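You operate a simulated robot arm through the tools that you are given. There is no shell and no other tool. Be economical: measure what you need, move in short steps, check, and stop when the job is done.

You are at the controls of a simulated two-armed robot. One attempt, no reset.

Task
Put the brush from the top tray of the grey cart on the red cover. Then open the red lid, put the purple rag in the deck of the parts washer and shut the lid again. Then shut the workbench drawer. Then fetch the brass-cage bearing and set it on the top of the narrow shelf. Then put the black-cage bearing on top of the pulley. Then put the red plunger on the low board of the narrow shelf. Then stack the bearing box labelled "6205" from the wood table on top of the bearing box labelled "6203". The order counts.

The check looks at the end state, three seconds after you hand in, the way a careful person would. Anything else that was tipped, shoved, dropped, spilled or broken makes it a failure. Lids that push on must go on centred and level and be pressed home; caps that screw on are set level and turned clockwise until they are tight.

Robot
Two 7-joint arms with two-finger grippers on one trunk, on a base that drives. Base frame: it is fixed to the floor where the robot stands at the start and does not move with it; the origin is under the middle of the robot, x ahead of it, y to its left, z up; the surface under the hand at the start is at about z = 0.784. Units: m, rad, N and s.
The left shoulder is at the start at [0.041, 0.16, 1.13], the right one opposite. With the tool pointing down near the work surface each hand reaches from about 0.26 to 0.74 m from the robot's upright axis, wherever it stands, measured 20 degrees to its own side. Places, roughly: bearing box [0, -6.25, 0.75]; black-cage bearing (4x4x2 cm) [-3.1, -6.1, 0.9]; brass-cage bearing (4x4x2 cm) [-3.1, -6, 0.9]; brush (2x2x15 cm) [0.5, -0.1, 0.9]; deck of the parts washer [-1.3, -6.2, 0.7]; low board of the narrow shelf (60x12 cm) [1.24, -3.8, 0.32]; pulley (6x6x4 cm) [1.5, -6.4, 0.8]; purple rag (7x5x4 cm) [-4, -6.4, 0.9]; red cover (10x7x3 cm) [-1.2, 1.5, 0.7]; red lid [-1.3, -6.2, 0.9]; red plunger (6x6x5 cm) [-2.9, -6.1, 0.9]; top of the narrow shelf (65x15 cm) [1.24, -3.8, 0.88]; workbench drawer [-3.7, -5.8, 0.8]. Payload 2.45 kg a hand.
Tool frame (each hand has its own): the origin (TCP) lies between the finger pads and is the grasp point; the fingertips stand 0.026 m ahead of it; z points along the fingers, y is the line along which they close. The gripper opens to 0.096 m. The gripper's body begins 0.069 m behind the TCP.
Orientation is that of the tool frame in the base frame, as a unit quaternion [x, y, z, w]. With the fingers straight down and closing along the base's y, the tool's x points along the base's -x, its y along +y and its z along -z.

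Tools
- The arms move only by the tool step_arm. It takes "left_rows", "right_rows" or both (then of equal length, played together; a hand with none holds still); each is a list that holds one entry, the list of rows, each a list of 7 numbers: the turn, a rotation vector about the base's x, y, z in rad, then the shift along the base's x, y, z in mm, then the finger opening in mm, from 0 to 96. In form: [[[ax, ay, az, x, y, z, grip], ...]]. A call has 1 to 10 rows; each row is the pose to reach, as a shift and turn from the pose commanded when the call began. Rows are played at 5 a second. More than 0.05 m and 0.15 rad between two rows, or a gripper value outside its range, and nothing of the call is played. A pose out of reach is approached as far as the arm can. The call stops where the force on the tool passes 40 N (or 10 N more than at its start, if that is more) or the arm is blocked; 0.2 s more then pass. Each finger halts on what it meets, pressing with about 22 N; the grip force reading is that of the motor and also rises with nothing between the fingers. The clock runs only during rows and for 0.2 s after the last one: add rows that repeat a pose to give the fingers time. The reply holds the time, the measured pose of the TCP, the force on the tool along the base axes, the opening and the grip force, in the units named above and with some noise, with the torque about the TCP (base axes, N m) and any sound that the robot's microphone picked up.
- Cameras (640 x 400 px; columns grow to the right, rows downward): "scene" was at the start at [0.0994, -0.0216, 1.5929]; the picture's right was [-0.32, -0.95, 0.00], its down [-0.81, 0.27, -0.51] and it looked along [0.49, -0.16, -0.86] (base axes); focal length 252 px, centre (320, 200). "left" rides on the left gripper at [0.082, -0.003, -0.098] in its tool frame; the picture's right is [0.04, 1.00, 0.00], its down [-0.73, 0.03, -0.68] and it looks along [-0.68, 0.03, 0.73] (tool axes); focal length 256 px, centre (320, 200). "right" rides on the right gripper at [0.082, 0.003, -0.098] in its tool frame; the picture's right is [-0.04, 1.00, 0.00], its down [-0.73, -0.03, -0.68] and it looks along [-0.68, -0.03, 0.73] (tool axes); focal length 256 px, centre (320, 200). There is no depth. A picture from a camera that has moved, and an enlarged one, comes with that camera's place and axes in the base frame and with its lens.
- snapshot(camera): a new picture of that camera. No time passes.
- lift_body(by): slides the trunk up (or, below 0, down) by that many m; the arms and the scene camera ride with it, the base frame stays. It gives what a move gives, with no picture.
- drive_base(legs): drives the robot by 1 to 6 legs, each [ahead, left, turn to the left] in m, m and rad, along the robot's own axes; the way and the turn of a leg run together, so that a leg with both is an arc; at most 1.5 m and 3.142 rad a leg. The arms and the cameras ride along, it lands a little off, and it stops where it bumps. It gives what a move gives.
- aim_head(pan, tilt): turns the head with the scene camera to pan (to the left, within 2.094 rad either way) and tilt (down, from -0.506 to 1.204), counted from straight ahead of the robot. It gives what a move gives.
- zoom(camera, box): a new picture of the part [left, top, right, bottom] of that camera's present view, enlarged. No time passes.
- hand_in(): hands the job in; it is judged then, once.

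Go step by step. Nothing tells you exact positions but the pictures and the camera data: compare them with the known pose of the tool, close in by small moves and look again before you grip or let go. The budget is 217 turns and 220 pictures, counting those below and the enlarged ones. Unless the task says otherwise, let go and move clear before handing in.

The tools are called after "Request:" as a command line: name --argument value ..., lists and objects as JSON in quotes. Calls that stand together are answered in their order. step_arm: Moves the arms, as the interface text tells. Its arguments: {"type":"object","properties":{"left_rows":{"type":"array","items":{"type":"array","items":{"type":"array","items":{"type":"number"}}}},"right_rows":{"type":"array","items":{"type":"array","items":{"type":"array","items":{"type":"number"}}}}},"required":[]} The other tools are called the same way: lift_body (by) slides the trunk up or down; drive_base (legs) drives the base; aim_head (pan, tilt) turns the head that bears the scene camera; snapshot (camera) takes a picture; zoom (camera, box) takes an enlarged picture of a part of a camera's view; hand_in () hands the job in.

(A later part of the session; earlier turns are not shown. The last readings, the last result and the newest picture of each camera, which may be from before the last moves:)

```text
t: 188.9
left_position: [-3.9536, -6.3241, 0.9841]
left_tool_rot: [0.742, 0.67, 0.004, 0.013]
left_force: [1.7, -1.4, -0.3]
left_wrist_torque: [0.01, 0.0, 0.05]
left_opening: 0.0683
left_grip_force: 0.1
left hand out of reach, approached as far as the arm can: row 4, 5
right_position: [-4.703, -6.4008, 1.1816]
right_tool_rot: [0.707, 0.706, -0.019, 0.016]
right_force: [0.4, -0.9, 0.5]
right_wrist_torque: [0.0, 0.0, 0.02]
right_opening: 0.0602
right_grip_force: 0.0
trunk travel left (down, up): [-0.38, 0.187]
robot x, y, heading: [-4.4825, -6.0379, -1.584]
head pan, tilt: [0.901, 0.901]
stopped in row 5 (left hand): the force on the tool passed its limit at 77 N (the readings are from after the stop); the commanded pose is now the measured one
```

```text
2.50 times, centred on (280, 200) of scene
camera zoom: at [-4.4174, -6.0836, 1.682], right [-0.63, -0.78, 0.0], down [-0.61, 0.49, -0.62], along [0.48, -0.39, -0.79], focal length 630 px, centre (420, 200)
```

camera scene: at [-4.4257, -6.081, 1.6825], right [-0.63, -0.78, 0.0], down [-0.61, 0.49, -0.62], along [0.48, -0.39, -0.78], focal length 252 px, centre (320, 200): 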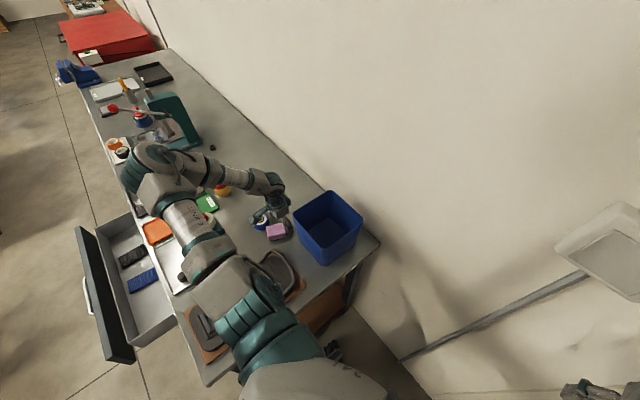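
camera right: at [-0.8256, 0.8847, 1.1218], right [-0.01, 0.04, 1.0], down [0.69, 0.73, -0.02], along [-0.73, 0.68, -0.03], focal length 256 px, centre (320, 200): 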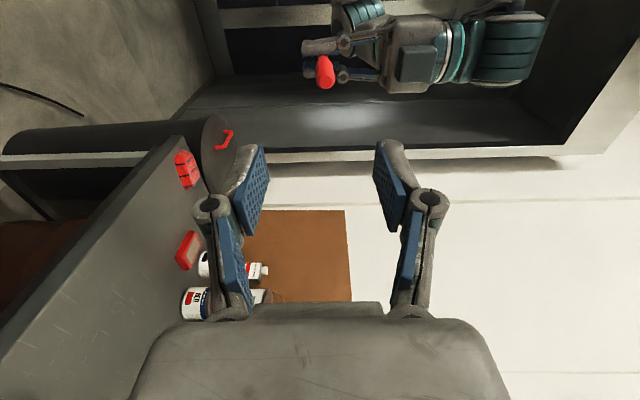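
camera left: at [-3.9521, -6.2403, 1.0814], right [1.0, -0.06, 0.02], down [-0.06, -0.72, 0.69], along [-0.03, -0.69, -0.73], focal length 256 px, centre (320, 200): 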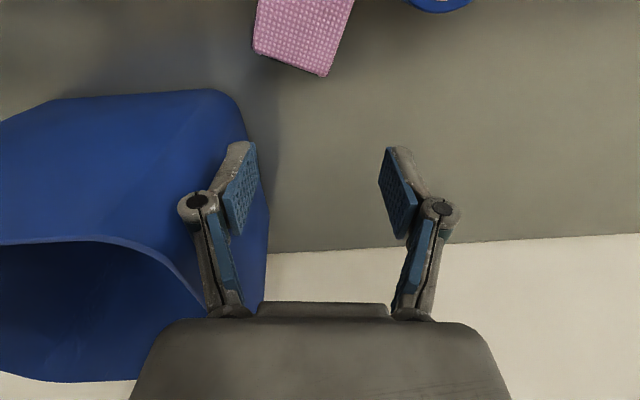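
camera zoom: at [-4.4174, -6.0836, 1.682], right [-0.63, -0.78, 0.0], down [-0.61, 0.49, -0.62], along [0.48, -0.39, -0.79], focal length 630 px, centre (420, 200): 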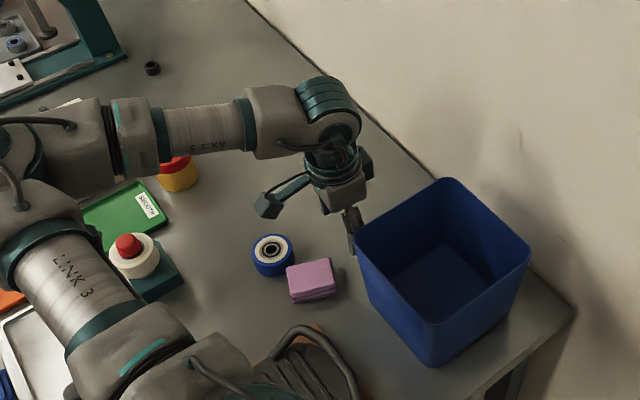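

Request:
zoom --camera "scene" --box '[260, 170, 400, 280]'

```text
3.64 times, centred on (330, 225) of scene
camera zoom: at [-4.4174, -6.0836, 1.682], right [-0.63, -0.78, 0.0], down [-0.61, 0.49, -0.62], along [0.48, -0.39, -0.79], focal length 917 px, centre (284, 109)
```

zoom: 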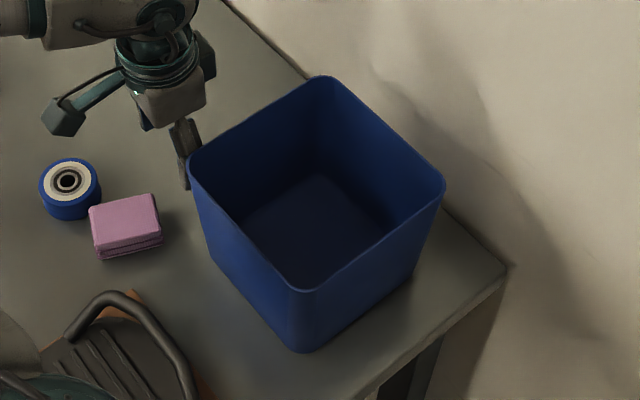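

The bin still stands where it was. I'll move the hand forward, away from the bin, first and then align it over the rag.

Request:
step_arm --left_rows '[[[0, 0, 0, 0, 15, 5, 66], [0, 0, 0, 0, 30, 10, 66], [0, 0, 0, -4, 45, 10, 66], [0, 0, -0.1, -8, 52, 10, 66], [0, 0, -0.2, -10, 54, 10, 66], [0, 0, -0.26, -10, 54, 10, 66]]]'

Request:
snapshot --camera "left"

```text
t: 190.3
left_position: [-4.0146, -6.2952, 0.9855]
left_tool_rot: [0.81, 0.587, 0.004, 0.016]
left_force: [0.5, 0.4, -0.2]
left_wrist_torque: [0.0, -0.01, 0.01]
left_opening: 0.0659
left_grip_force: 0.1
left hand out of reach, approached as far as the arm can: row 4, 5, 6
right_position: [-4.7082, -6.3993, 1.1816]
right_tool_rot: [0.707, 0.707, -0.018, 0.018]
right_force: [-0.5, 0.3, 0.8]
right_wrist_torque: [-0.02, 0.02, -0.01]
right_opening: 0.0599
right_grip_force: 0.0
trunk travel left (down, up): [-0.38, 0.187]
robot x, y, heading: [-4.4841, -6.0366, -1.574]
head pan, tilt: [0.901, 0.901]
```

```text
129 pictures are left
camera left: at [-3.9959, -6.2144, 1.0831], right [0.96, -0.27, 0.03], down [-0.22, -0.69, 0.69], along [-0.16, -0.67, -0.72], focal length 256 px, centre (320, 200)
```

left: 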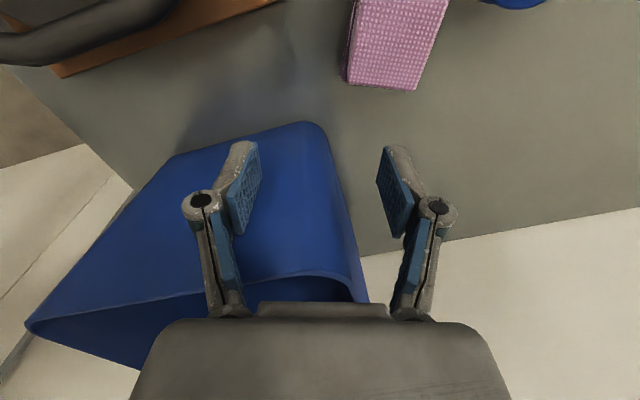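

The wrist hits its limit when turned that way. I'll go back near the neutral yaw and let the pads straighten the rag as they close.

Request:
step_arm --left_rows '[[[0, 0, 0.1, 5, 5, 10, 80], [0, 0, 0.2, 15, 10, 10, 84], [0, 0, 0.24, 35, 15, 5, 84], [0, 0, 0.24, 52, 22, 0, 84], [0, 0, 0.24, 52, 24, 0, 84]]]'

Request:
snapshot --camera "left"

```text
t: 191.5
left_position: [-3.9616, -6.2725, 0.9867]
left_tool_rot: [0.732, 0.681, 0.007, 0.015]
left_force: [0.2, -0.1, -0.3]
left_wrist_torque: [-0.01, -0.01, 0.03]
left_opening: 0.084
left_grip_force: 0.1
right_position: [-4.7068, -6.4006, 1.1819]
right_tool_rot: [0.707, 0.706, -0.018, 0.017]
right_force: [-0.4, -0.4, 0.6]
right_wrist_torque: [-0.03, 0.0, 0.01]
right_opening: 0.0601
right_grip_force: 0.1
trunk travel left (down, up): [-0.38, 0.187]
robot x, y, heading: [-4.4848, -6.0366, -1.576]
head pan, tilt: [0.901, 0.901]
```

```text
128 pictures are left
camera left: at [-3.9634, -6.19, 1.0834], right [1.0, -0.03, 0.03], down [-0.04, -0.72, 0.69], along [0.0, -0.69, -0.73], focal length 256 px, centre (320, 200)
```

left: 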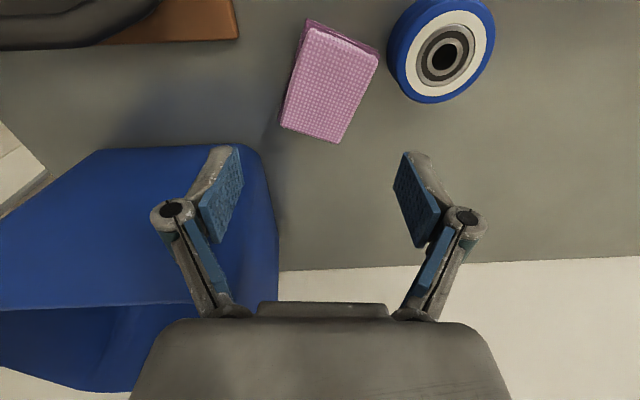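

The view is clear: rag centre [-3.958, -6.258], with the bearing just to its right. I'll set the opening to 74 mm, shift slightly and go down.

Request:
step_arm --left_rows '[[[0, 0, 0, -2, -4, 0, 74], [0, 0, 0, -2, -4, -30, 74], [0, 0, 0, -2, -4, -60, 74], [0, 0, 0, -2, -4, -75, 74]]]'

Request:
snapshot --camera "left"

```text
t: 192.5
left_position: [-3.9631, -6.2771, 0.9102]
left_tool_rot: [0.732, 0.681, 0.006, 0.014]
left_force: [-0.4, -0.4, 0.7]
left_wrist_torque: [0.0, -0.01, -0.01]
left_opening: 0.0741
left_grip_force: 0.1
right_position: [-4.707, -6.4006, 1.1821]
right_tool_rot: [0.708, 0.706, -0.017, 0.017]
right_force: [0.3, -0.3, 0.4]
right_wrist_torque: [-0.01, 0.03, -0.04]
right_opening: 0.0599
right_grip_force: 0.1
trunk travel left (down, up): [-0.38, 0.187]
robot x, y, heading: [-4.485, -6.0372, -1.579]
head pan, tilt: [0.901, 0.901]
```

```text
127 pictures are left
camera left: at [-3.9637, -6.1945, 1.0074], right [1.0, -0.03, 0.03], down [-0.04, -0.72, 0.69], along [0.0, -0.69, -0.73], focal length 256 px, centre (320, 200)
```

left: 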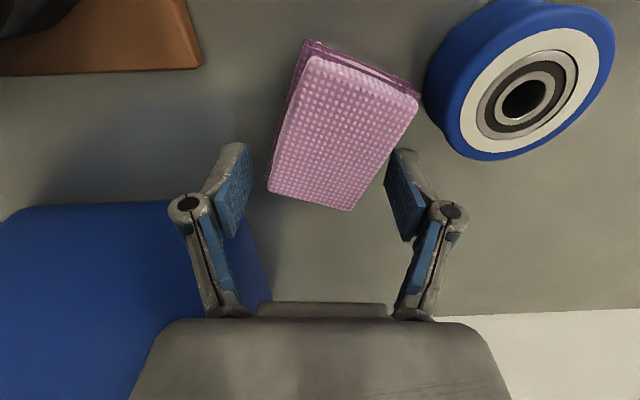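

The fingers straddle the rag. Down 13 mm and close.

Request:
step_arm --left_rows '[[[0, 0, 0, 2, 0, -7, 74], [0, 0, 0, 2, 0, -13, 74], [0, 0, 0, 2, 0, -13, 60], [0, 0, 0, 2, 0, -13, 45], [0, 0, 0, 2, 0, -13, 30], [0, 0, 0, 2, 0, -13, 20], [0, 0, 0, 2, 0, -13, 20]]]'

Request:
snapshot --camera "left"

```text
t: 193.7
left_position: [-3.9654, -6.2786, 0.9027]
left_tool_rot: [0.73, 0.683, 0.004, 0.018]
left_force: [-1.9, 3.9, 39.5]
left_wrist_torque: [1.74, 4.98, 0.74]
left_opening: 0.0645
left_grip_force: 21.9
right_position: [-4.7105, -6.3976, 1.1822]
right_tool_rot: [0.708, 0.706, -0.017, 0.019]
right_force: [-0.1, 0.0, 0.4]
right_wrist_torque: [-0.02, 0.01, -0.01]
right_opening: 0.0598
right_grip_force: 0.0
trunk travel left (down, up): [-0.38, 0.187]
robot x, y, heading: [-4.4831, -6.0326, -1.579]
head pan, tilt: [0.901, 0.901]
stopped in row 5 (left hand): the force on the tool passed its limit at 46 N (the readings are from after the stop); the commanded pose is now the measured one
```

```text
126 pictures are left
camera left: at [-3.967, -6.1933, 0.9999], right [1.0, -0.03, 0.03], down [-0.04, -0.72, 0.69], along [0.0, -0.69, -0.72], focal length 256 px, centre (320, 200)
```

left: 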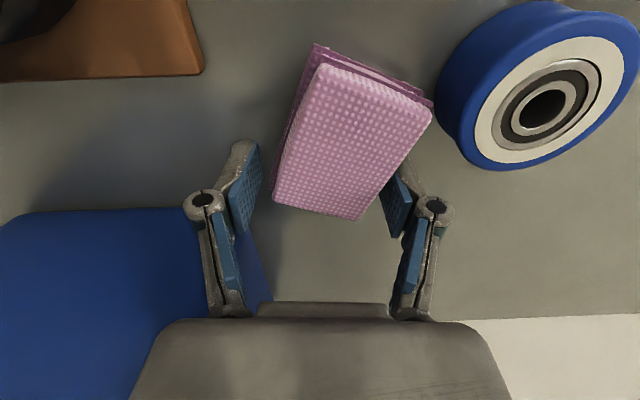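

The right finger came down on the rag's edge. I'll rise, shift 7 mm right and retry.

Request:
step_arm --left_rows '[[[0, 0, 0, 0, 0, 12, 76], [0, 0, 0, 0, -2, 22, 78], [0, 0, 0, 7, -2, 22, 78], [0, 0, 0, 7, -2, 22, 78]]]'

Request:
snapshot --camera "left"

```text
t: 194.7
left_position: [-3.9563, -6.2794, 0.9205]
left_tool_rot: [0.732, 0.681, 0.004, 0.016]
left_force: [0.2, 0.3, 0.0]
left_wrist_torque: [-0.01, 0.01, -0.01]
left_opening: 0.0783
left_grip_force: 0.0
right_position: [-4.7081, -6.3998, 1.1813]
right_tool_rot: [0.708, 0.706, -0.017, 0.017]
right_force: [0.4, 0.0, 0.5]
right_wrist_torque: [-0.01, 0.01, -0.02]
right_opening: 0.0597
right_grip_force: 0.1
trunk travel left (down, up): [-0.38, 0.187]
robot x, y, heading: [-4.4841, -6.0348, -1.579]
head pan, tilt: [0.901, 0.901]
```

```text
125 pictures are left
camera left: at [-3.9575, -6.197, 1.0183], right [1.0, -0.03, 0.03], down [-0.04, -0.72, 0.69], along [0.0, -0.69, -0.72], focal length 256 px, centre (320, 200)
```

left: 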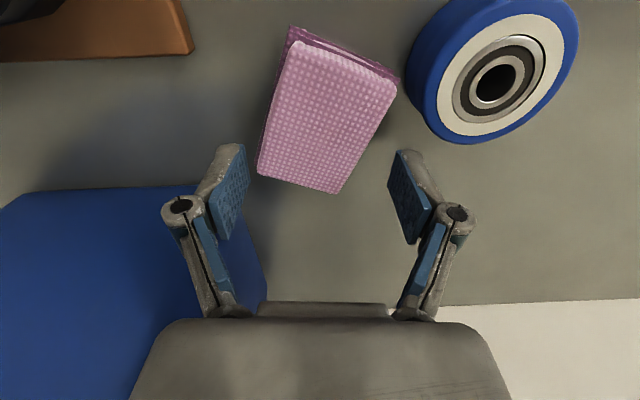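

Computed rag span at the fingers is x -3.993 to -3.931. Shift 4 mm left, descend, close.

Request:
step_arm --left_rows '[[[0, 0, 0, -4, 0, 0, 80], [0, 0, 0, -4, 0, -12, 80], [0, 0, 0, -4, 0, -22, 80]]]'

Request:
step_arm --left_rows '[[[0, 0, 0, 0, 0, 0, 65], [0, 0, 0, 0, 0, 0, 50], [0, 0, 0, 0, 0, 0, 35], [0, 0, 0, 0, 0, 0, 20], [0, 0, 0, 0, 0, 0, 20]]]'

Request:
snapshot --camera "left"

```text
t: 195.4
left_position: [-3.959, -6.281, 0.8989]
left_tool_rot: [0.731, 0.682, 0.004, 0.016]
left_force: [0.1, -0.9, 0.1]
left_wrist_torque: [0.0, -0.03, 0.0]
left_opening: 0.0799
left_grip_force: 0.1
right_position: [-4.7065, -6.4001, 1.181]
right_tool_rot: [0.707, 0.706, -0.019, 0.017]
right_force: [-0.5, 0.5, 0.0]
right_wrist_torque: [-0.01, -0.02, 0.0]
right_opening: 0.06
right_grip_force: 0.2
trunk travel left (down, up): [-0.38, 0.187]
robot x, y, heading: [-4.484, -6.0362, -1.58]
head pan, tilt: [0.901, 0.901]
```

```text
t: 196.4
left_position: [-3.9665, -6.2801, 0.9041]
left_tool_rot: [0.732, 0.681, 0.0, 0.016]
left_force: [-18.5, 5.6, 35.0]
left_wrist_torque: [0.65, 1.57, 0.06]
left_opening: 0.0558
left_grip_force: 21.7
right_position: [-4.7104, -6.3965, 1.1832]
right_tool_rot: [0.708, 0.706, -0.018, 0.02]
right_force: [0.3, 0.1, 0.8]
right_wrist_torque: [0.05, 0.01, -0.01]
right_opening: 0.06
right_grip_force: 0.1
trunk travel left (down, up): [-0.38, 0.187]
robot x, y, heading: [-4.4836, -6.0332, -1.579]
head pan, tilt: [0.901, 0.901]
stopped in row 4 (left hand): the force on the tool passed its limit at 49 N (the readings are from after the stop); the commanded pose is now the measured one
```

```text
124 pictures are left
camera left: at [-3.9663, -6.1959, 1.001], right [1.0, -0.03, 0.02], down [-0.04, -0.72, 0.7], along [-0.01, -0.7, -0.72], focal length 256 px, centre (320, 200)
```

left: 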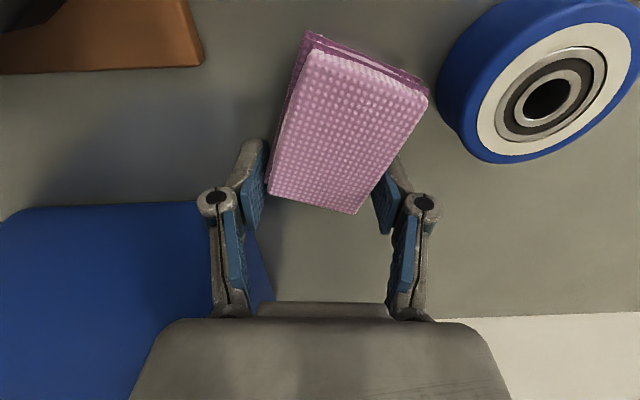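

The closing fingers press on the bench, but the rag is now clamped at 56 mm. I'll raise gently and keep squeezing.

Request:
step_arm --left_rows '[[[0, 0, 0, 0, 0, 4, 30], [0, 0, 0, 0, 0, 8, 20], [0, 0, 0, 0, 0, 8, 20], [0, 0, 0, 0, 0, 8, 20]]]'

Request:
snapshot --camera "left"

```text
t: 197.4
left_position: [-3.9614, -6.2797, 0.9077]
left_tool_rot: [0.732, 0.681, 0.004, 0.015]
left_force: [0.6, 0.3, -0.6]
left_wrist_torque: [0.02, 0.02, -0.03]
left_opening: 0.0546
left_grip_force: 21.8
right_position: [-4.7096, -6.3983, 1.1819]
right_tool_rot: [0.708, 0.706, -0.018, 0.018]
right_force: [0.2, -0.1, -0.3]
right_wrist_torque: [-0.02, 0.02, 0.05]
right_opening: 0.06
right_grip_force: 0.1
trunk travel left (down, up): [-0.38, 0.187]
robot x, y, heading: [-4.4855, -6.0322, -1.583]
head pan, tilt: [0.901, 0.901]
```

```text
123 pictures are left
camera left: at [-3.9637, -6.1968, 1.006], right [1.0, -0.03, 0.03], down [-0.04, -0.72, 0.69], along [0.0, -0.69, -0.72], focal length 256 px, centre (320, 200)
```

left: 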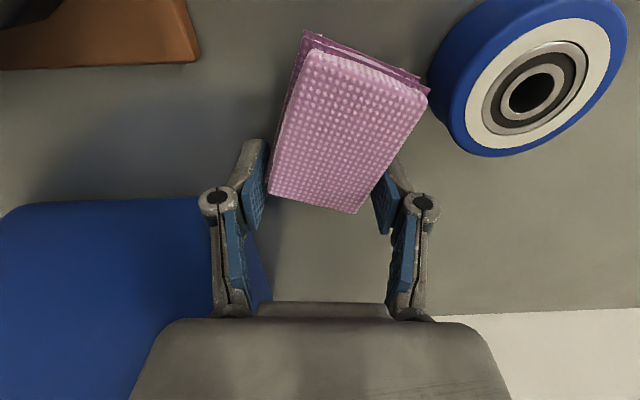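

The rag moved with the hand; it's held. Lift it up.

Request:
step_arm --left_rows '[[[0, 0, 0, 0, 0, 20, 15], [0, 0, 0, 0, 0, 45, 15], [0, 0, 0, 0, 5, 80, 15], [0, 0, 0, 0, 10, 115, 15], [0, 0, 0, -10, 20, 150, 15]]]'

Request:
snapshot --camera "left"

Request:
snapshot --camera "scene"

```text
t: 198.6
left_position: [-3.9676, -6.2602, 1.0565]
left_tool_rot: [0.732, 0.681, 0.002, 0.014]
left_force: [-0.8, 0.4, -1.1]
left_wrist_torque: [0.02, -0.01, -0.01]
left_opening: 0.0546
left_grip_force: 22.0
right_position: [-4.7035, -6.3982, 1.1825]
right_tool_rot: [0.707, 0.707, -0.018, 0.017]
right_force: [-0.4, 0.1, 0.0]
right_wrist_torque: [0.0, 0.0, 0.01]
right_opening: 0.06
right_grip_force: 0.0
trunk travel left (down, up): [-0.38, 0.187]
robot x, y, heading: [-4.4848, -6.0348, -1.577]
head pan, tilt: [0.901, 0.901]
```

```text
122 pictures are left
camera left: at [-3.967, -6.177, 1.1542], right [1.0, -0.03, 0.02], down [-0.04, -0.72, 0.69], along [-0.01, -0.69, -0.72], focal length 256 px, centre (320, 200)
```

left: 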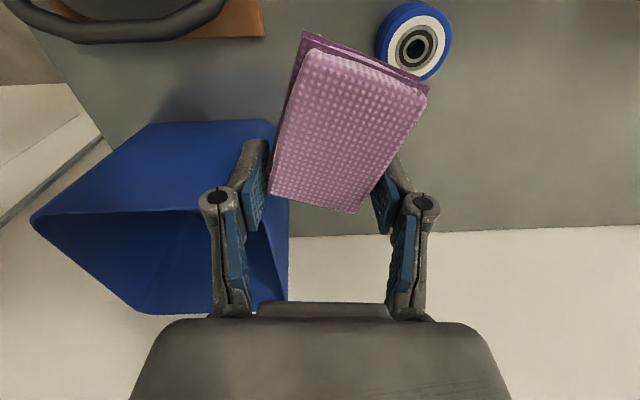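

```text
121 pictures are left
camera scene: at [-4.422, -6.0806, 1.6824], right [-0.63, -0.78, 0.0], down [-0.61, 0.49, -0.62], along [0.48, -0.39, -0.79], focal length 252 px, centre (320, 200)
```

scene: 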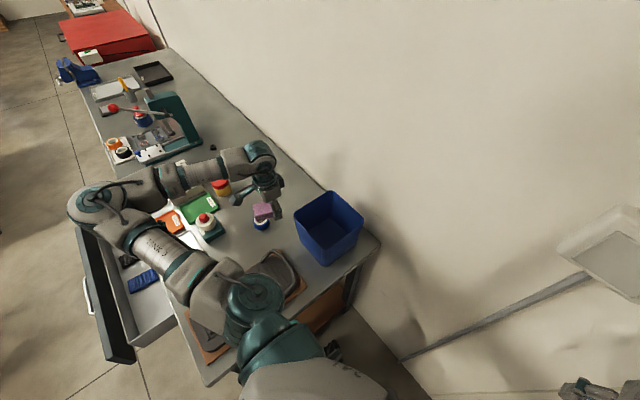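

Rag held and the bin undisturbed. I'll raise and retract the left arm, back out, and go along the aisle towards the parts washer.

Request:
step_arm --left_rows '[[[0, 0, 0, 0, 0, 40, 15], [0, 0, 0, -20, -10, 80, 15], [0, 0, 0, -60, -20, 110, 15], [0, 0, 0, -100, -40, 120, 15], [0, 0, 0, -140, -60, 120, 15], [0, 0, 0, -185, -70, 120, 15], [0, 0, 0, -230, -80, 120, 15], [0, 0, 0, -275, -80, 120, 15], [0, 0, 0, -315, -80, 120, 15]]]'

Request:
drive_base --legs '[[-0.98, 0, 0], [0, 1.2, 0]]'

Request:
aim_head --pan 1.1 --tilt 0.5

Request:
snapshot --camera "scene"

```text
refused: row 3 steps farther than a row can; nothing moved
```

```text
t: 209.6
left_position: [-2.7462, -5.3316, 1.0584]
left_tool_rot: [0.748, 0.663, 0.002, 0.015]
left_force: [0.2, -0.2, -0.3]
left_wrist_torque: [0.03, -0.01, -0.02]
left_opening: 0.0531
left_grip_force: 21.8
right_position: [-3.4892, -5.4328, 1.1836]
right_tool_rot: [0.725, 0.688, -0.018, 0.018]
right_force: [-0.4, -0.3, -0.6]
right_wrist_torque: [-0.02, -0.01, 0.02]
right_opening: 0.0599
right_grip_force: 0.0
trunk travel left (down, up): [-0.38, 0.187]
robot x, y, heading: [-3.2481, -5.0819, -1.626]
head pan, tilt: [0.901, 0.901]
```

```text
t: 210.4
left_position: [-2.7468, -5.3296, 1.0582]
left_tool_rot: [0.748, 0.663, 0.001, 0.015]
left_force: [-0.1, -0.2, 0.0]
left_wrist_torque: [-0.05, 0.04, 0.01]
left_opening: 0.0533
left_grip_force: 21.8
right_position: [-3.4878, -5.4309, 1.1836]
right_tool_rot: [0.725, 0.689, -0.019, 0.017]
right_force: [-0.3, -0.3, 0.0]
right_wrist_torque: [-0.04, 0.01, -0.01]
right_opening: 0.0602
right_grip_force: 0.2
trunk travel left (down, up): [-0.38, 0.187]
robot x, y, heading: [-3.2458, -5.0813, -1.631]
head pan, tilt: [1.1, 0.499]
```

```text
120 pictures are left
camera scene: at [-3.171, -5.1241, 1.7163], right [-0.51, -0.86, 0.0], down [-0.41, 0.24, -0.88], along [0.76, -0.44, -0.48], focal length 252 px, centre (320, 200)
```

scene: 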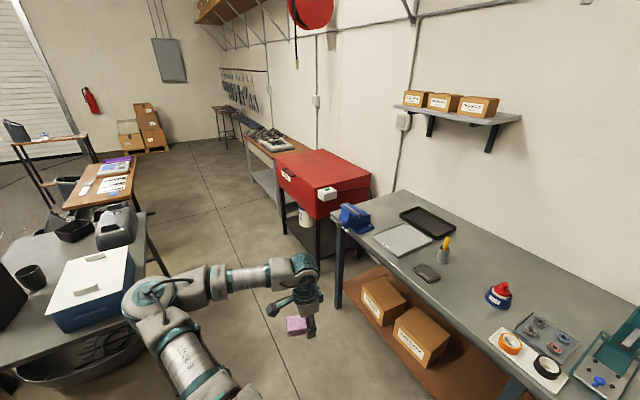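

The drive carried the still-extended arm safely, and I'm in the aisle. The washer (red lid) spans about x -1.8 to -1.0, front at y≈-5.9. I'll zoom on the lid.

Request:
zoom --camera "scene" --box '[230, 130, 390, 230]'

Request:
zoom --camera "scene" --box '[460, 270, 620, 390]'

```text
4.00 times, centred on (310, 180) of scene
camera zoom: at [-3.171, -5.1241, 1.7163], right [-0.51, -0.86, 0.0], down [-0.41, 0.24, -0.88], along [0.76, -0.44, -0.48], focal length 1009 px, centre (360, 280)
```

zoom: 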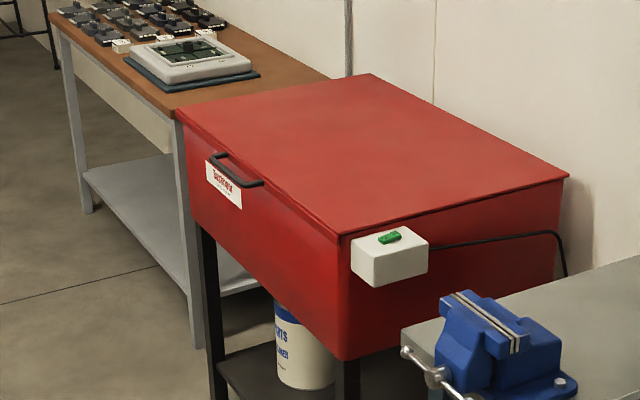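

```text
3.33 times, centred on (540, 330) of scene
camera zoom: at [-3.171, -5.1241, 1.7163], right [-0.51, -0.86, 0.0], down [-0.41, 0.24, -0.88], along [0.76, -0.44, -0.48], focal length 840 px, centre (-413, -233)
```

zoom: 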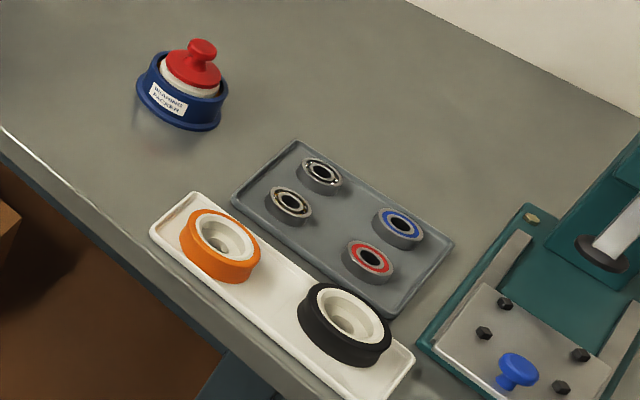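

The lid has a black bar handle at its front, about [-1.23, -5.93, 0.86], with the hinge at the back. The brass- and black-cage bearings are on a grey tray, and the red plunger sits in a blue packer. I'll tuck the left arm and drive in front of the washer.

Request:
step_arm --left_rows '[[[0, 0, 0, -20, 0, 30, 15], [0, 0, 0, -50, -10, 60, 15], [0, 0, 0, -90, -20, 85, 15], [0, 0, 0, -130, -35, 100, 15], [0, 0, 0, -170, -50, 110, 15], [0, 0, 0, -210, -60, 115, 15], [0, 0, 0, -240, -70, 120, 15]]]'

Request:
drive_base --legs '[[0.26, 0, 0.06], [0, 1.0, 0], [0, 1.05, 0]]'

Request:
aim_head --pan 0 --tilt 0.85

Request:
snapshot --camera "scene"

```text
t: 212.0
left_position: [-2.992, -5.3982, 1.1745]
left_tool_rot: [0.748, 0.664, 0.002, 0.016]
left_force: [-0.2, -0.1, -0.7]
left_wrist_torque: [0.01, -0.01, 0.02]
left_opening: 0.0531
left_grip_force: 22.4
right_position: [-3.4908, -5.4319, 1.182]
right_tool_rot: [0.724, 0.689, -0.018, 0.017]
right_force: [0.2, 0.4, 0.2]
right_wrist_torque: [0.01, -0.01, 0.03]
right_opening: 0.0598
right_grip_force: 0.0
trunk travel left (down, up): [-0.38, 0.187]
robot x, y, heading: [-3.2454, -5.0789, -1.627]
head pan, tilt: [1.1, 0.499]
```

```text
t: 224.0
left_position: [-0.85, -5.6062, 1.1777]
left_tool_rot: [0.716, 0.698, 0.004, 0.018]
left_force: [-0.8, 0.0, -0.9]
left_wrist_torque: [0.01, -0.05, 0.0]
left_opening: 0.0514
left_grip_force: 21.2
right_position: [-1.3451, -5.6866, 1.1814]
right_tool_rot: [0.692, 0.721, -0.015, 0.021]
right_force: [-0.8, 0.2, 0.2]
right_wrist_torque: [0.02, -0.07, -0.04]
right_opening: 0.0603
right_grip_force: 0.1
trunk travel left (down, up): [-0.38, 0.187]
robot x, y, heading: [-1.1306, -5.313, -1.535]
head pan, tilt: [1.1, 0.499]
```

```text
t: 225.3
left_position: [-0.8348, -5.6044, 1.1748]
left_tool_rot: [0.717, 0.697, 0.0, 0.016]
left_force: [0.2, 0.3, -0.5]
left_wrist_torque: [-0.02, 0.02, 0.0]
left_opening: 0.0517
left_grip_force: 22.3
right_position: [-1.3303, -5.6846, 1.185]
right_tool_rot: [0.691, 0.722, -0.02, 0.019]
right_force: [-0.1, 0.8, -0.4]
right_wrist_torque: [0.02, 0.05, -0.03]
right_opening: 0.06
right_grip_force: 0.1
trunk travel left (down, up): [-0.38, 0.187]
robot x, y, heading: [-1.129, -5.3125, -1.534]
head pan, tilt: [0.0, 0.85]
```

```text
117 pictures are left
camera scene: at [-1.1194, -5.3921, 1.6862], right [-1.0, -0.04, 0.0], down [-0.03, 0.75, -0.66], along [0.02, -0.66, -0.75], focal length 252 px, centre (320, 200)
```

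scene: 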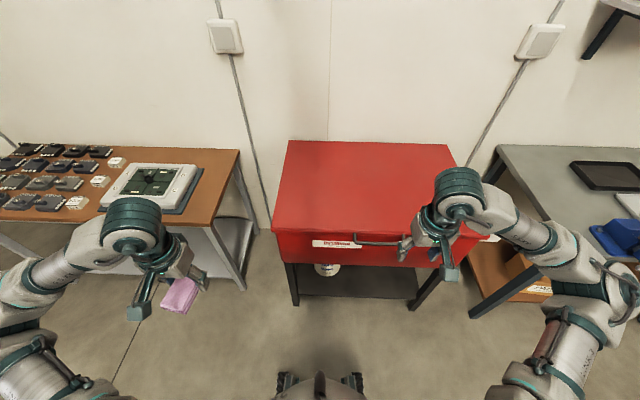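

I'm in front of the washer; the handle is at about [-1.32, -5.91, 0.87]. I plan to hook the closed right fingers under the bar, pointing forward, and lift. Let me zoom on the handle and check the rag grip.

Request:
zoom --camera "scene" --box '[290, 215, 430, 275]'

Request:
snapshot --camera "left"

Request:
snapshot --camera "right"

```text
4.57 times, centred on (360, 245) of scene
camera zoom: at [-1.1194, -5.3921, 1.6862], right [-1.0, -0.04, 0.0], down [-0.03, 0.75, -0.66], along [0.02, -0.66, -0.75], focal length 1153 px, centre (137, -6)
```

zoom: 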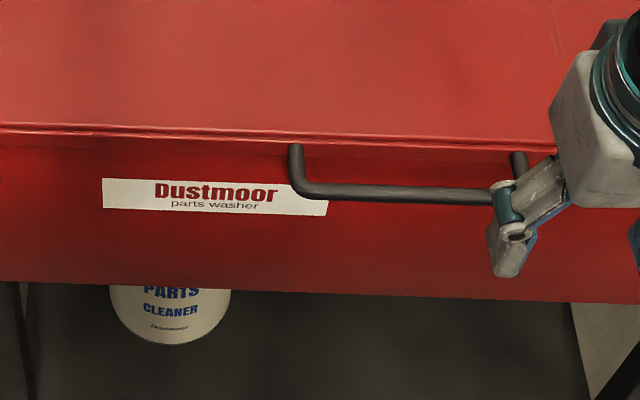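

```text
115 pictures are left
camera left: at [-0.8386, -5.5193, 1.272], right [1.0, 0.02, 0.02], down [0.0, -0.72, 0.7], along [0.03, -0.7, -0.72], focal length 256 px, centre (320, 200)
```

left: 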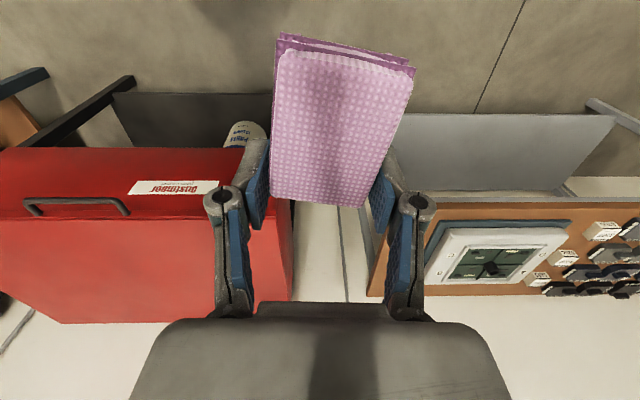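

```text
114 pictures are left
camera right: at [-1.33, -5.5982, 1.278], right [1.0, 0.0, 0.0], down [0.0, -0.7, 0.72], along [0.0, -0.72, -0.7], focal length 256 px, centre (320, 200)
```

right: 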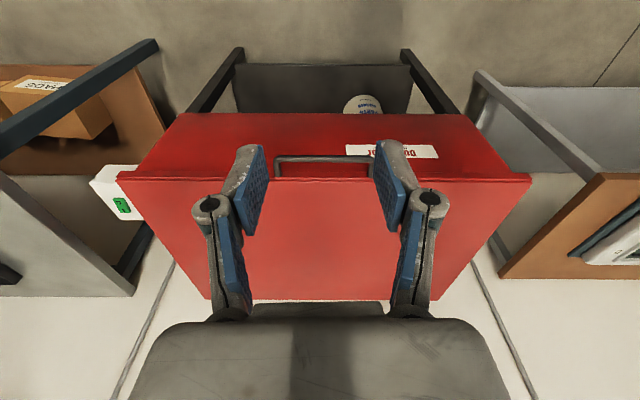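

The handle is a U-bar sticking out horizontally from the lid edge: bar at y≈-5.868, z≈0.92, x -1.41 to -1.24. The rag is still held well. I'll straighten the heading, close the right fingers and pitch that hand forward just below bar height.

Request:
drive_base --legs '[[0, 0, -0.037]]'

Request:
step_arm --right_rows '[[[-0.15, 0, 0, 0, 0, -20, 40], [-0.3, 0, 0, 0, 0, -50, 20], [-0.45, 0, 0, 0, 0, -80, 0], [-0.6, 0, 0, 0, 5, -110, 0], [-0.75, 0, 0, 0, 10, -140, 0], [-0.9, 0, 0, 0, 10, -170, 0], [-1.05, 0, 0, 0, 10, -200, 0], [-1.2, 0, 0, 0, 10, -235, 0], [-1.35, 0, 0, 0, 10, -270, 0], [-1.5, 0, 0, 0, 10, -300, 0]]]'

Request:
snapshot --camera "scene"

Request:
snapshot --camera "right"

```text
t: 226.1
left_position: [-0.8546, -5.6134, 1.1772]
left_tool_rot: [0.729, 0.684, 0.001, 0.019]
left_force: [0.7, -0.3, -0.2]
left_wrist_torque: [-0.04, 0.0, 0.0]
left_opening: 0.051
left_grip_force: 22.1
right_position: [-1.3527, -5.6755, 1.1833]
right_tool_rot: [0.704, 0.709, -0.019, 0.019]
right_force: [0.0, -0.8, -1.1]
right_wrist_torque: [-0.01, -0.02, 0.04]
right_opening: 0.0601
right_grip_force: 0.1
trunk travel left (down, up): [-0.38, 0.187]
robot x, y, heading: [-1.1269, -5.3173, -1.57]
head pan, tilt: [0.0, 0.85]
```

```text
t: 228.3
left_position: [-0.8455, -5.6126, 1.1749]
left_tool_rot: [0.729, 0.684, -0.001, 0.016]
left_force: [-0.3, 0.4, 0.3]
left_wrist_torque: [-0.01, 0.02, 0.0]
left_opening: 0.0509
left_grip_force: 21.7
right_position: [-1.3358, -5.7531, 0.9982]
right_tool_rot: [0.633, 0.635, -0.316, 0.31]
right_force: [1.0, 0.4, -0.8]
right_wrist_torque: [-0.01, 0.01, -0.04]
right_opening: 0.0002
right_grip_force: 21.6
right hand out of reach, approached as far as the arm can: row 3, 4, 5, 6, 7, 8, 9, 10
trunk travel left (down, up): [-0.38, 0.187]
robot x, y, heading: [-1.1262, -5.3109, -1.571]
head pan, tilt: [0.0, 0.85]
```

```text
113 pictures are left
camera scene: at [-1.1208, -5.3921, 1.6862], right [-1.0, 0.0, 0.0], down [0.0, 0.75, -0.66], along [0.0, -0.66, -0.75], focal length 252 px, centre (320, 200)
```

scene: 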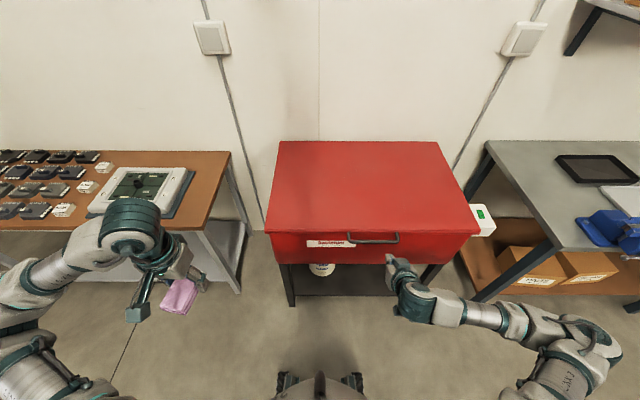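

```text
112 pictures are left
camera right: at [-1.3335, -5.626, 0.9929], right [1.0, -0.02, 0.02], down [-0.02, 0.09, 1.0], along [-0.02, -1.0, 0.09], focal length 256 px, centre (320, 200)
```

right: 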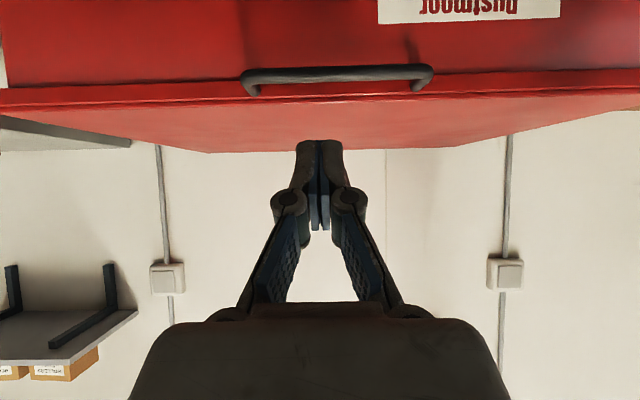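

The hand pitched to about 53°, which is enough to hook. I'll go down in front of the bar, then forward beneath it.

Request:
step_arm --right_rows '[[[0, 0, 0, 0, 0, -35, 0], [0, 0, 0, 0, 0, -70, 0], [0, 0, 0, 0, 0, -105, 0], [0, 0, 0, 0, 0, -130, 0], [0, 0, 0, 0, -30, -130, 0], [0, 0, 0, 0, -60, -130, 0], [0, 0, 0, 0, -90, -130, 0], [0, 0, 0, 0, -104, -130, 0]]]'

Request:
snapshot --camera "right"

Request:
zoom --camera "scene" --box '[320, 200, 460, 300]'

```text
t: 230.1
left_position: [-0.8549, -5.6125, 1.1764]
left_tool_rot: [0.73, 0.683, 0.0, 0.018]
left_force: [0.0, -1.1, -0.6]
left_wrist_torque: [0.04, -0.02, -0.02]
left_opening: 0.051
left_grip_force: 22.0
right_position: [-1.3235, -5.8673, 0.8926]
right_tool_rot: [0.641, 0.635, -0.312, 0.297]
right_force: [1.8, 6.1, -5.4]
right_wrist_torque: [0.21, -0.03, 0.07]
right_opening: 0.0002
right_grip_force: 28.2
right hand out of reach, approached as far as the arm can: row 1, 2, 3, 4, 5, 6, 7, 8
trunk travel left (down, up): [-0.38, 0.187]
robot x, y, heading: [-1.1302, -5.3135, -1.571]
head pan, tilt: [0.0, 0.85]
```

```text
111 pictures are left
camera right: at [-1.3174, -5.741, 0.89], right [1.0, -0.04, 0.02], down [-0.01, 0.07, 1.0], along [-0.04, -1.0, 0.07], focal length 256 px, centre (320, 200)
```

right: 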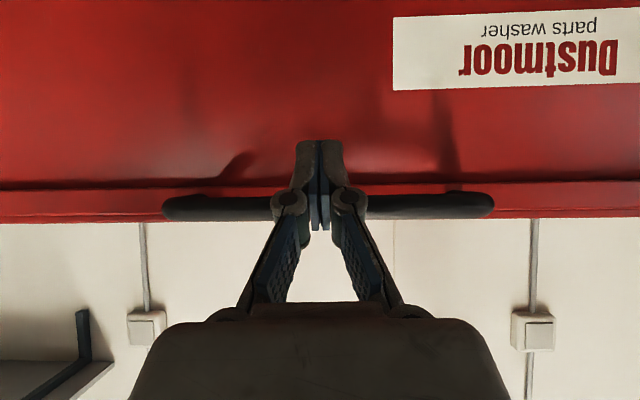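

```text
4.00 times, centred on (390, 250) of scene
camera zoom: at [-1.1313, -5.3939, 1.686], right [-1.0, 0.0, 0.0], down [0.0, 0.75, -0.66], along [0.0, -0.66, -0.75], focal length 1009 px, centre (40, 0)
```

zoom: 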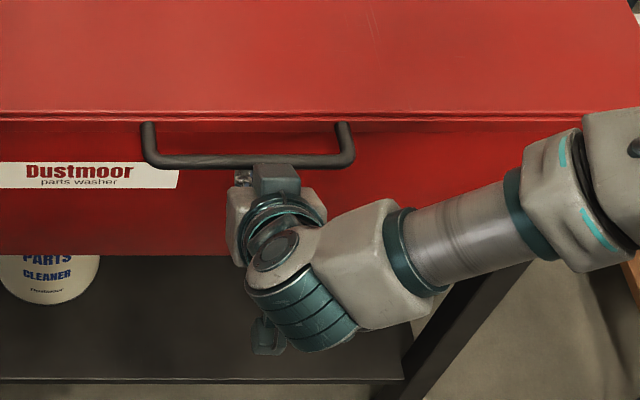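

The fingers are under the bar and lightly loaded. Now I'll lift along the hinge arc (radius ≈0.57 m), pitching the hand with the lid.

Request:
step_arm --right_rows '[[[-0.0785, 0, 0, 0, 1, 45, 0], [-0.157, 0, 0, 0, -2, 90, 0], [-0.236, 0, 0, 0, -9, 135, 0], [-0.314, 0, 0, 0, -19, 178, 0], [-0.393, 0, 0, 0, -32, 222, 0]]]'

Request:
snapshot --camera "right"

Request:
snapshot --camera "scene"

```text
t: 231.3
left_position: [-0.8521, -5.6107, 1.1761]
left_tool_rot: [0.729, 0.684, -0.001, 0.017]
left_force: [-0.9, 0.0, -2.0]
left_wrist_torque: [-0.01, 0.02, 0.02]
left_opening: 0.051
left_grip_force: 21.9
right_position: [-1.3061, -5.9006, 1.1302]
right_tool_rot: [0.563, 0.56, -0.434, 0.426]
right_force: [-0.2, 0.4, -0.9]
right_wrist_torque: [-0.11, -0.03, 0.01]
right_opening: 0.0
right_grip_force: 28.6
right hand out of reach, approached as far as the arm can: row 1, 2, 3, 4, 5
trunk travel left (down, up): [-0.38, 0.187]
robot x, y, heading: [-1.1281, -5.3126, -1.572]
head pan, tilt: [0.0, 0.85]
```

```text
109 pictures are left
camera right: at [-1.3033, -5.7862, 1.0771], right [1.0, -0.02, 0.03], down [-0.02, 0.46, 0.89], along [-0.03, -0.89, 0.46], focal length 256 px, centre (320, 200)
```

right: 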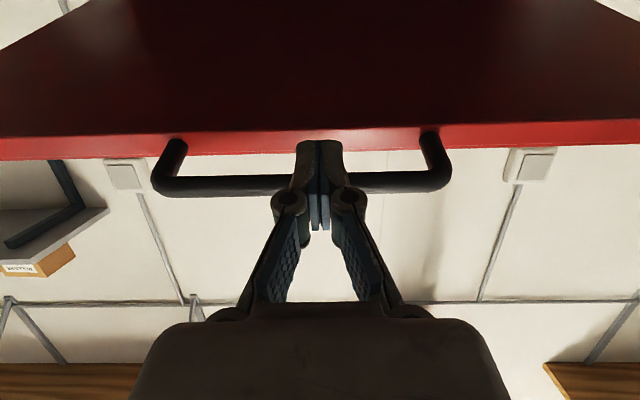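

```text
108 pictures are left
camera scene: at [-1.1309, -5.3922, 1.6862], right [-1.0, 0.0, 0.0], down [0.0, 0.75, -0.66], along [0.0, -0.66, -0.75], focal length 252 px, centre (320, 200)
```

scene: 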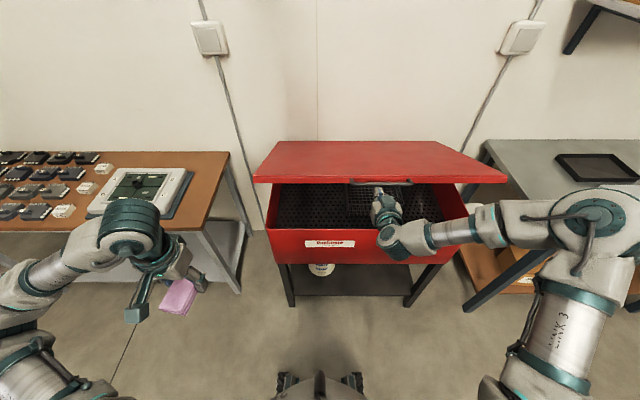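

The lid is coming up. I continue the arc to about 45°.

Request:
step_arm --right_rows '[[[-0.06, 0, 0, 0, -19, 31, 0], [-0.13, 0, 0, 0, -38, 68, 0], [-0.2, 0, 0, 0, -58, 102, 0], [-0.28, 0, 0, 0, -84, 139, 0], [-0.36, 0, 0, 0, -113, 174, 0]]]'

Request:
snapshot --camera "right"

Request:
snapshot --camera "scene"

```text
t: 232.5
left_position: [-0.8471, -5.6112, 1.1772]
left_tool_rot: [0.729, 0.684, -0.002, 0.017]
left_force: [-0.1, 0.1, -0.8]
left_wrist_torque: [-0.03, 0.05, -0.01]
left_opening: 0.0508
left_grip_force: 21.9
right_position: [-1.2794, -5.969, 1.3197]
right_tool_rot: [-0.482, -0.475, 0.527, -0.515]
right_force: [0.2, -0.2, -0.2]
right_wrist_torque: [-0.05, -0.03, 0.01]
right_opening: 0.0
right_grip_force: 28.6
right hand out of reach, approached as far as the arm can: row 2, 3, 4, 5
trunk travel left (down, up): [-0.38, 0.187]
robot x, y, heading: [-1.1267, -5.3154, -1.572]
head pan, tilt: [0.0, 0.85]
```

```text
107 pictures are left
camera right: at [-1.2755, -5.8792, 1.2284], right [1.0, -0.02, 0.04], down [-0.01, 0.74, 0.67], along [-0.04, -0.67, 0.74], focal length 256 px, centre (320, 200)
```

right: 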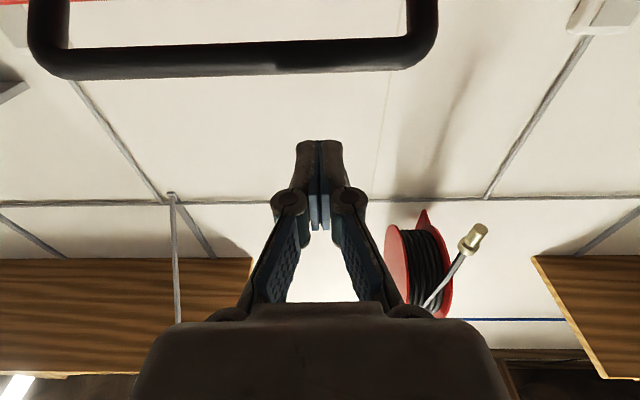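

```text
106 pictures are left
camera scene: at [-1.1266, -5.3921, 1.6863], right [-1.0, 0.0, 0.0], down [0.0, 0.75, -0.66], along [0.0, -0.66, -0.75], focal length 252 px, centre (320, 200)
```

scene: 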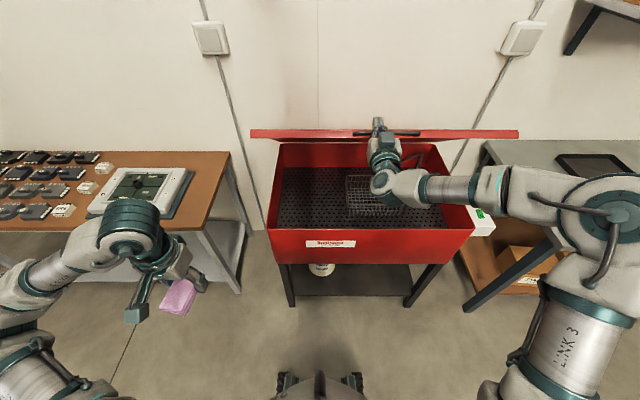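

The lid stays up on its own at about 40°, and the fingers slipped past the bar harmlessly. That leaves enough room to put the rag in the front of the deck. I'll withdraw the right hand straight back and turn it down.

Request:
step_arm --right_rows '[[[0, 0, 0, 0, 40, 0, 0], [0, 0, 0, 0, 80, 0, 0], [0, 0, 0, 0, 120, 0, 0], [0.15, 0, 0, -10, 150, 0, 0], [0.3, 0, 0, -20, 170, -10, 0], [0.45, 0, 0, -40, 180, -20, 0], [0.6, 0, 0, -60, 190, -30, 0], [0.75, 0, 0, -60, 200, -40, 20], [0.9, 0, 0, -60, 210, -50, 40], [1.05, 0, 0, -60, 220, -60, 60]]]'

Request:
snapshot --camera "scene"

```text
t: 234.7
left_position: [-0.8478, -5.6123, 1.1767]
left_tool_rot: [0.729, 0.684, -0.001, 0.017]
left_force: [-0.4, 0.0, -0.5]
left_wrist_torque: [0.02, 0.01, -0.01]
left_opening: 0.0507
left_grip_force: 22.4
right_position: [-1.3432, -5.7483, 1.2566]
right_tool_rot: [0.672, 0.675, -0.217, 0.214]
right_force: [-0.8, -0.1, -0.3]
right_wrist_torque: [-0.01, -0.03, 0.01]
right_opening: 0.06
right_grip_force: 0.0
right hand out of reach, approached as far as the arm can: row 1
trunk travel left (down, up): [-0.38, 0.187]
robot x, y, heading: [-1.127, -5.3142, -1.576]
head pan, tilt: [0.0, 0.85]
```

```text
105 pictures are left
camera scene: at [-1.1268, -5.3929, 1.6861], right [-1.0, 0.0, 0.0], down [0.0, 0.75, -0.66], along [0.0, -0.66, -0.75], focal length 252 px, centre (320, 200)
```

scene: 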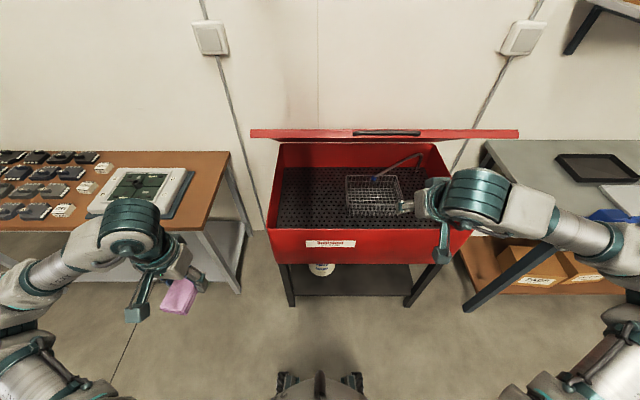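

The lid holds. I'll finish turning the right hand down and pull it back, then drive 0.2 m closer.

Request:
step_arm --right_rows '[[[0.15, 0, 0, -20, 30, 0, 60], [0.3, 0, 0, -40, 60, -10, 60], [0.45, 0, 0, -60, 90, -20, 60], [0.6, 0, 0, -80, 115, -40, 60]]]'

Request:
drive_base --legs '[[0, -0.1, 0], [0.2, 0, 0]]'

Request:
snapshot --camera "scene"

Request:
snapshot --camera "left"

```text
t: 235.7
left_position: [-0.8509, -5.6115, 1.1779]
left_tool_rot: [0.729, 0.684, -0.001, 0.016]
left_force: [0.1, 0.5, 0.3]
left_wrist_torque: [0.0, 0.0, -0.03]
left_opening: 0.0503
left_grip_force: 22.2
right_position: [-1.4258, -5.6323, 1.2158]
right_tool_rot: [0.706, 0.709, -0.007, 0.006]
right_force: [-0.8, 0.6, -0.3]
right_wrist_torque: [-0.03, 0.0, 0.0]
right_opening: 0.06
right_grip_force: 0.1
trunk travel left (down, up): [-0.38, 0.187]
robot x, y, heading: [-1.1278, -5.3097, -1.575]
head pan, tilt: [0.0, 0.85]
```

```text
t: 238.1
left_position: [-0.9266, -5.8151, 1.1714]
left_tool_rot: [0.728, 0.685, -0.005, 0.014]
left_force: [-0.9, -0.5, -0.3]
left_wrist_torque: [-0.01, 0.05, 0.01]
left_opening: 0.05
left_grip_force: 21.7
right_position: [-1.5036, -5.8356, 1.2199]
right_tool_rot: [0.705, 0.709, -0.013, 0.0]
right_force: [1.0, -0.1, -0.6]
right_wrist_torque: [0.07, 0.04, 0.02]
right_opening: 0.0599
right_grip_force: 0.1
trunk travel left (down, up): [-0.38, 0.187]
robot x, y, heading: [-1.228, -5.5172, -1.573]
head pan, tilt: [0.0, 0.85]
```

```text
104 pictures are left
camera scene: at [-1.1697, -5.5955, 1.685], right [-1.0, 0.0, 0.03], down [-0.02, 0.75, -0.66], along [-0.02, -0.66, -0.75], focal length 252 px, centre (320, 200)
```

scene: 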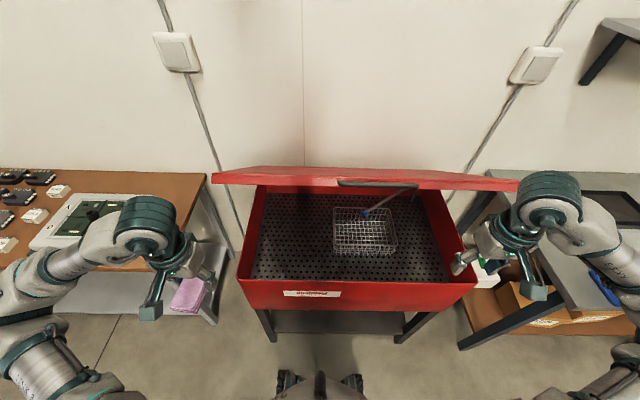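

```text
103 pictures are left
camera left: at [-0.9275, -5.7314, 1.2684], right [1.0, -0.02, 0.01], down [-0.02, -0.72, 0.7], along [0.0, -0.7, -0.72], focal length 256 px, centre (320, 200)
```

left: 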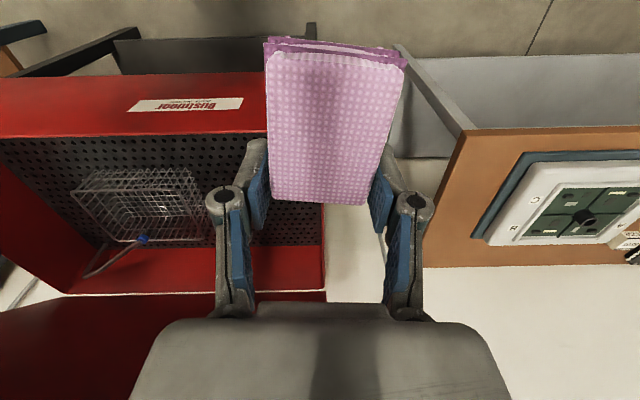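

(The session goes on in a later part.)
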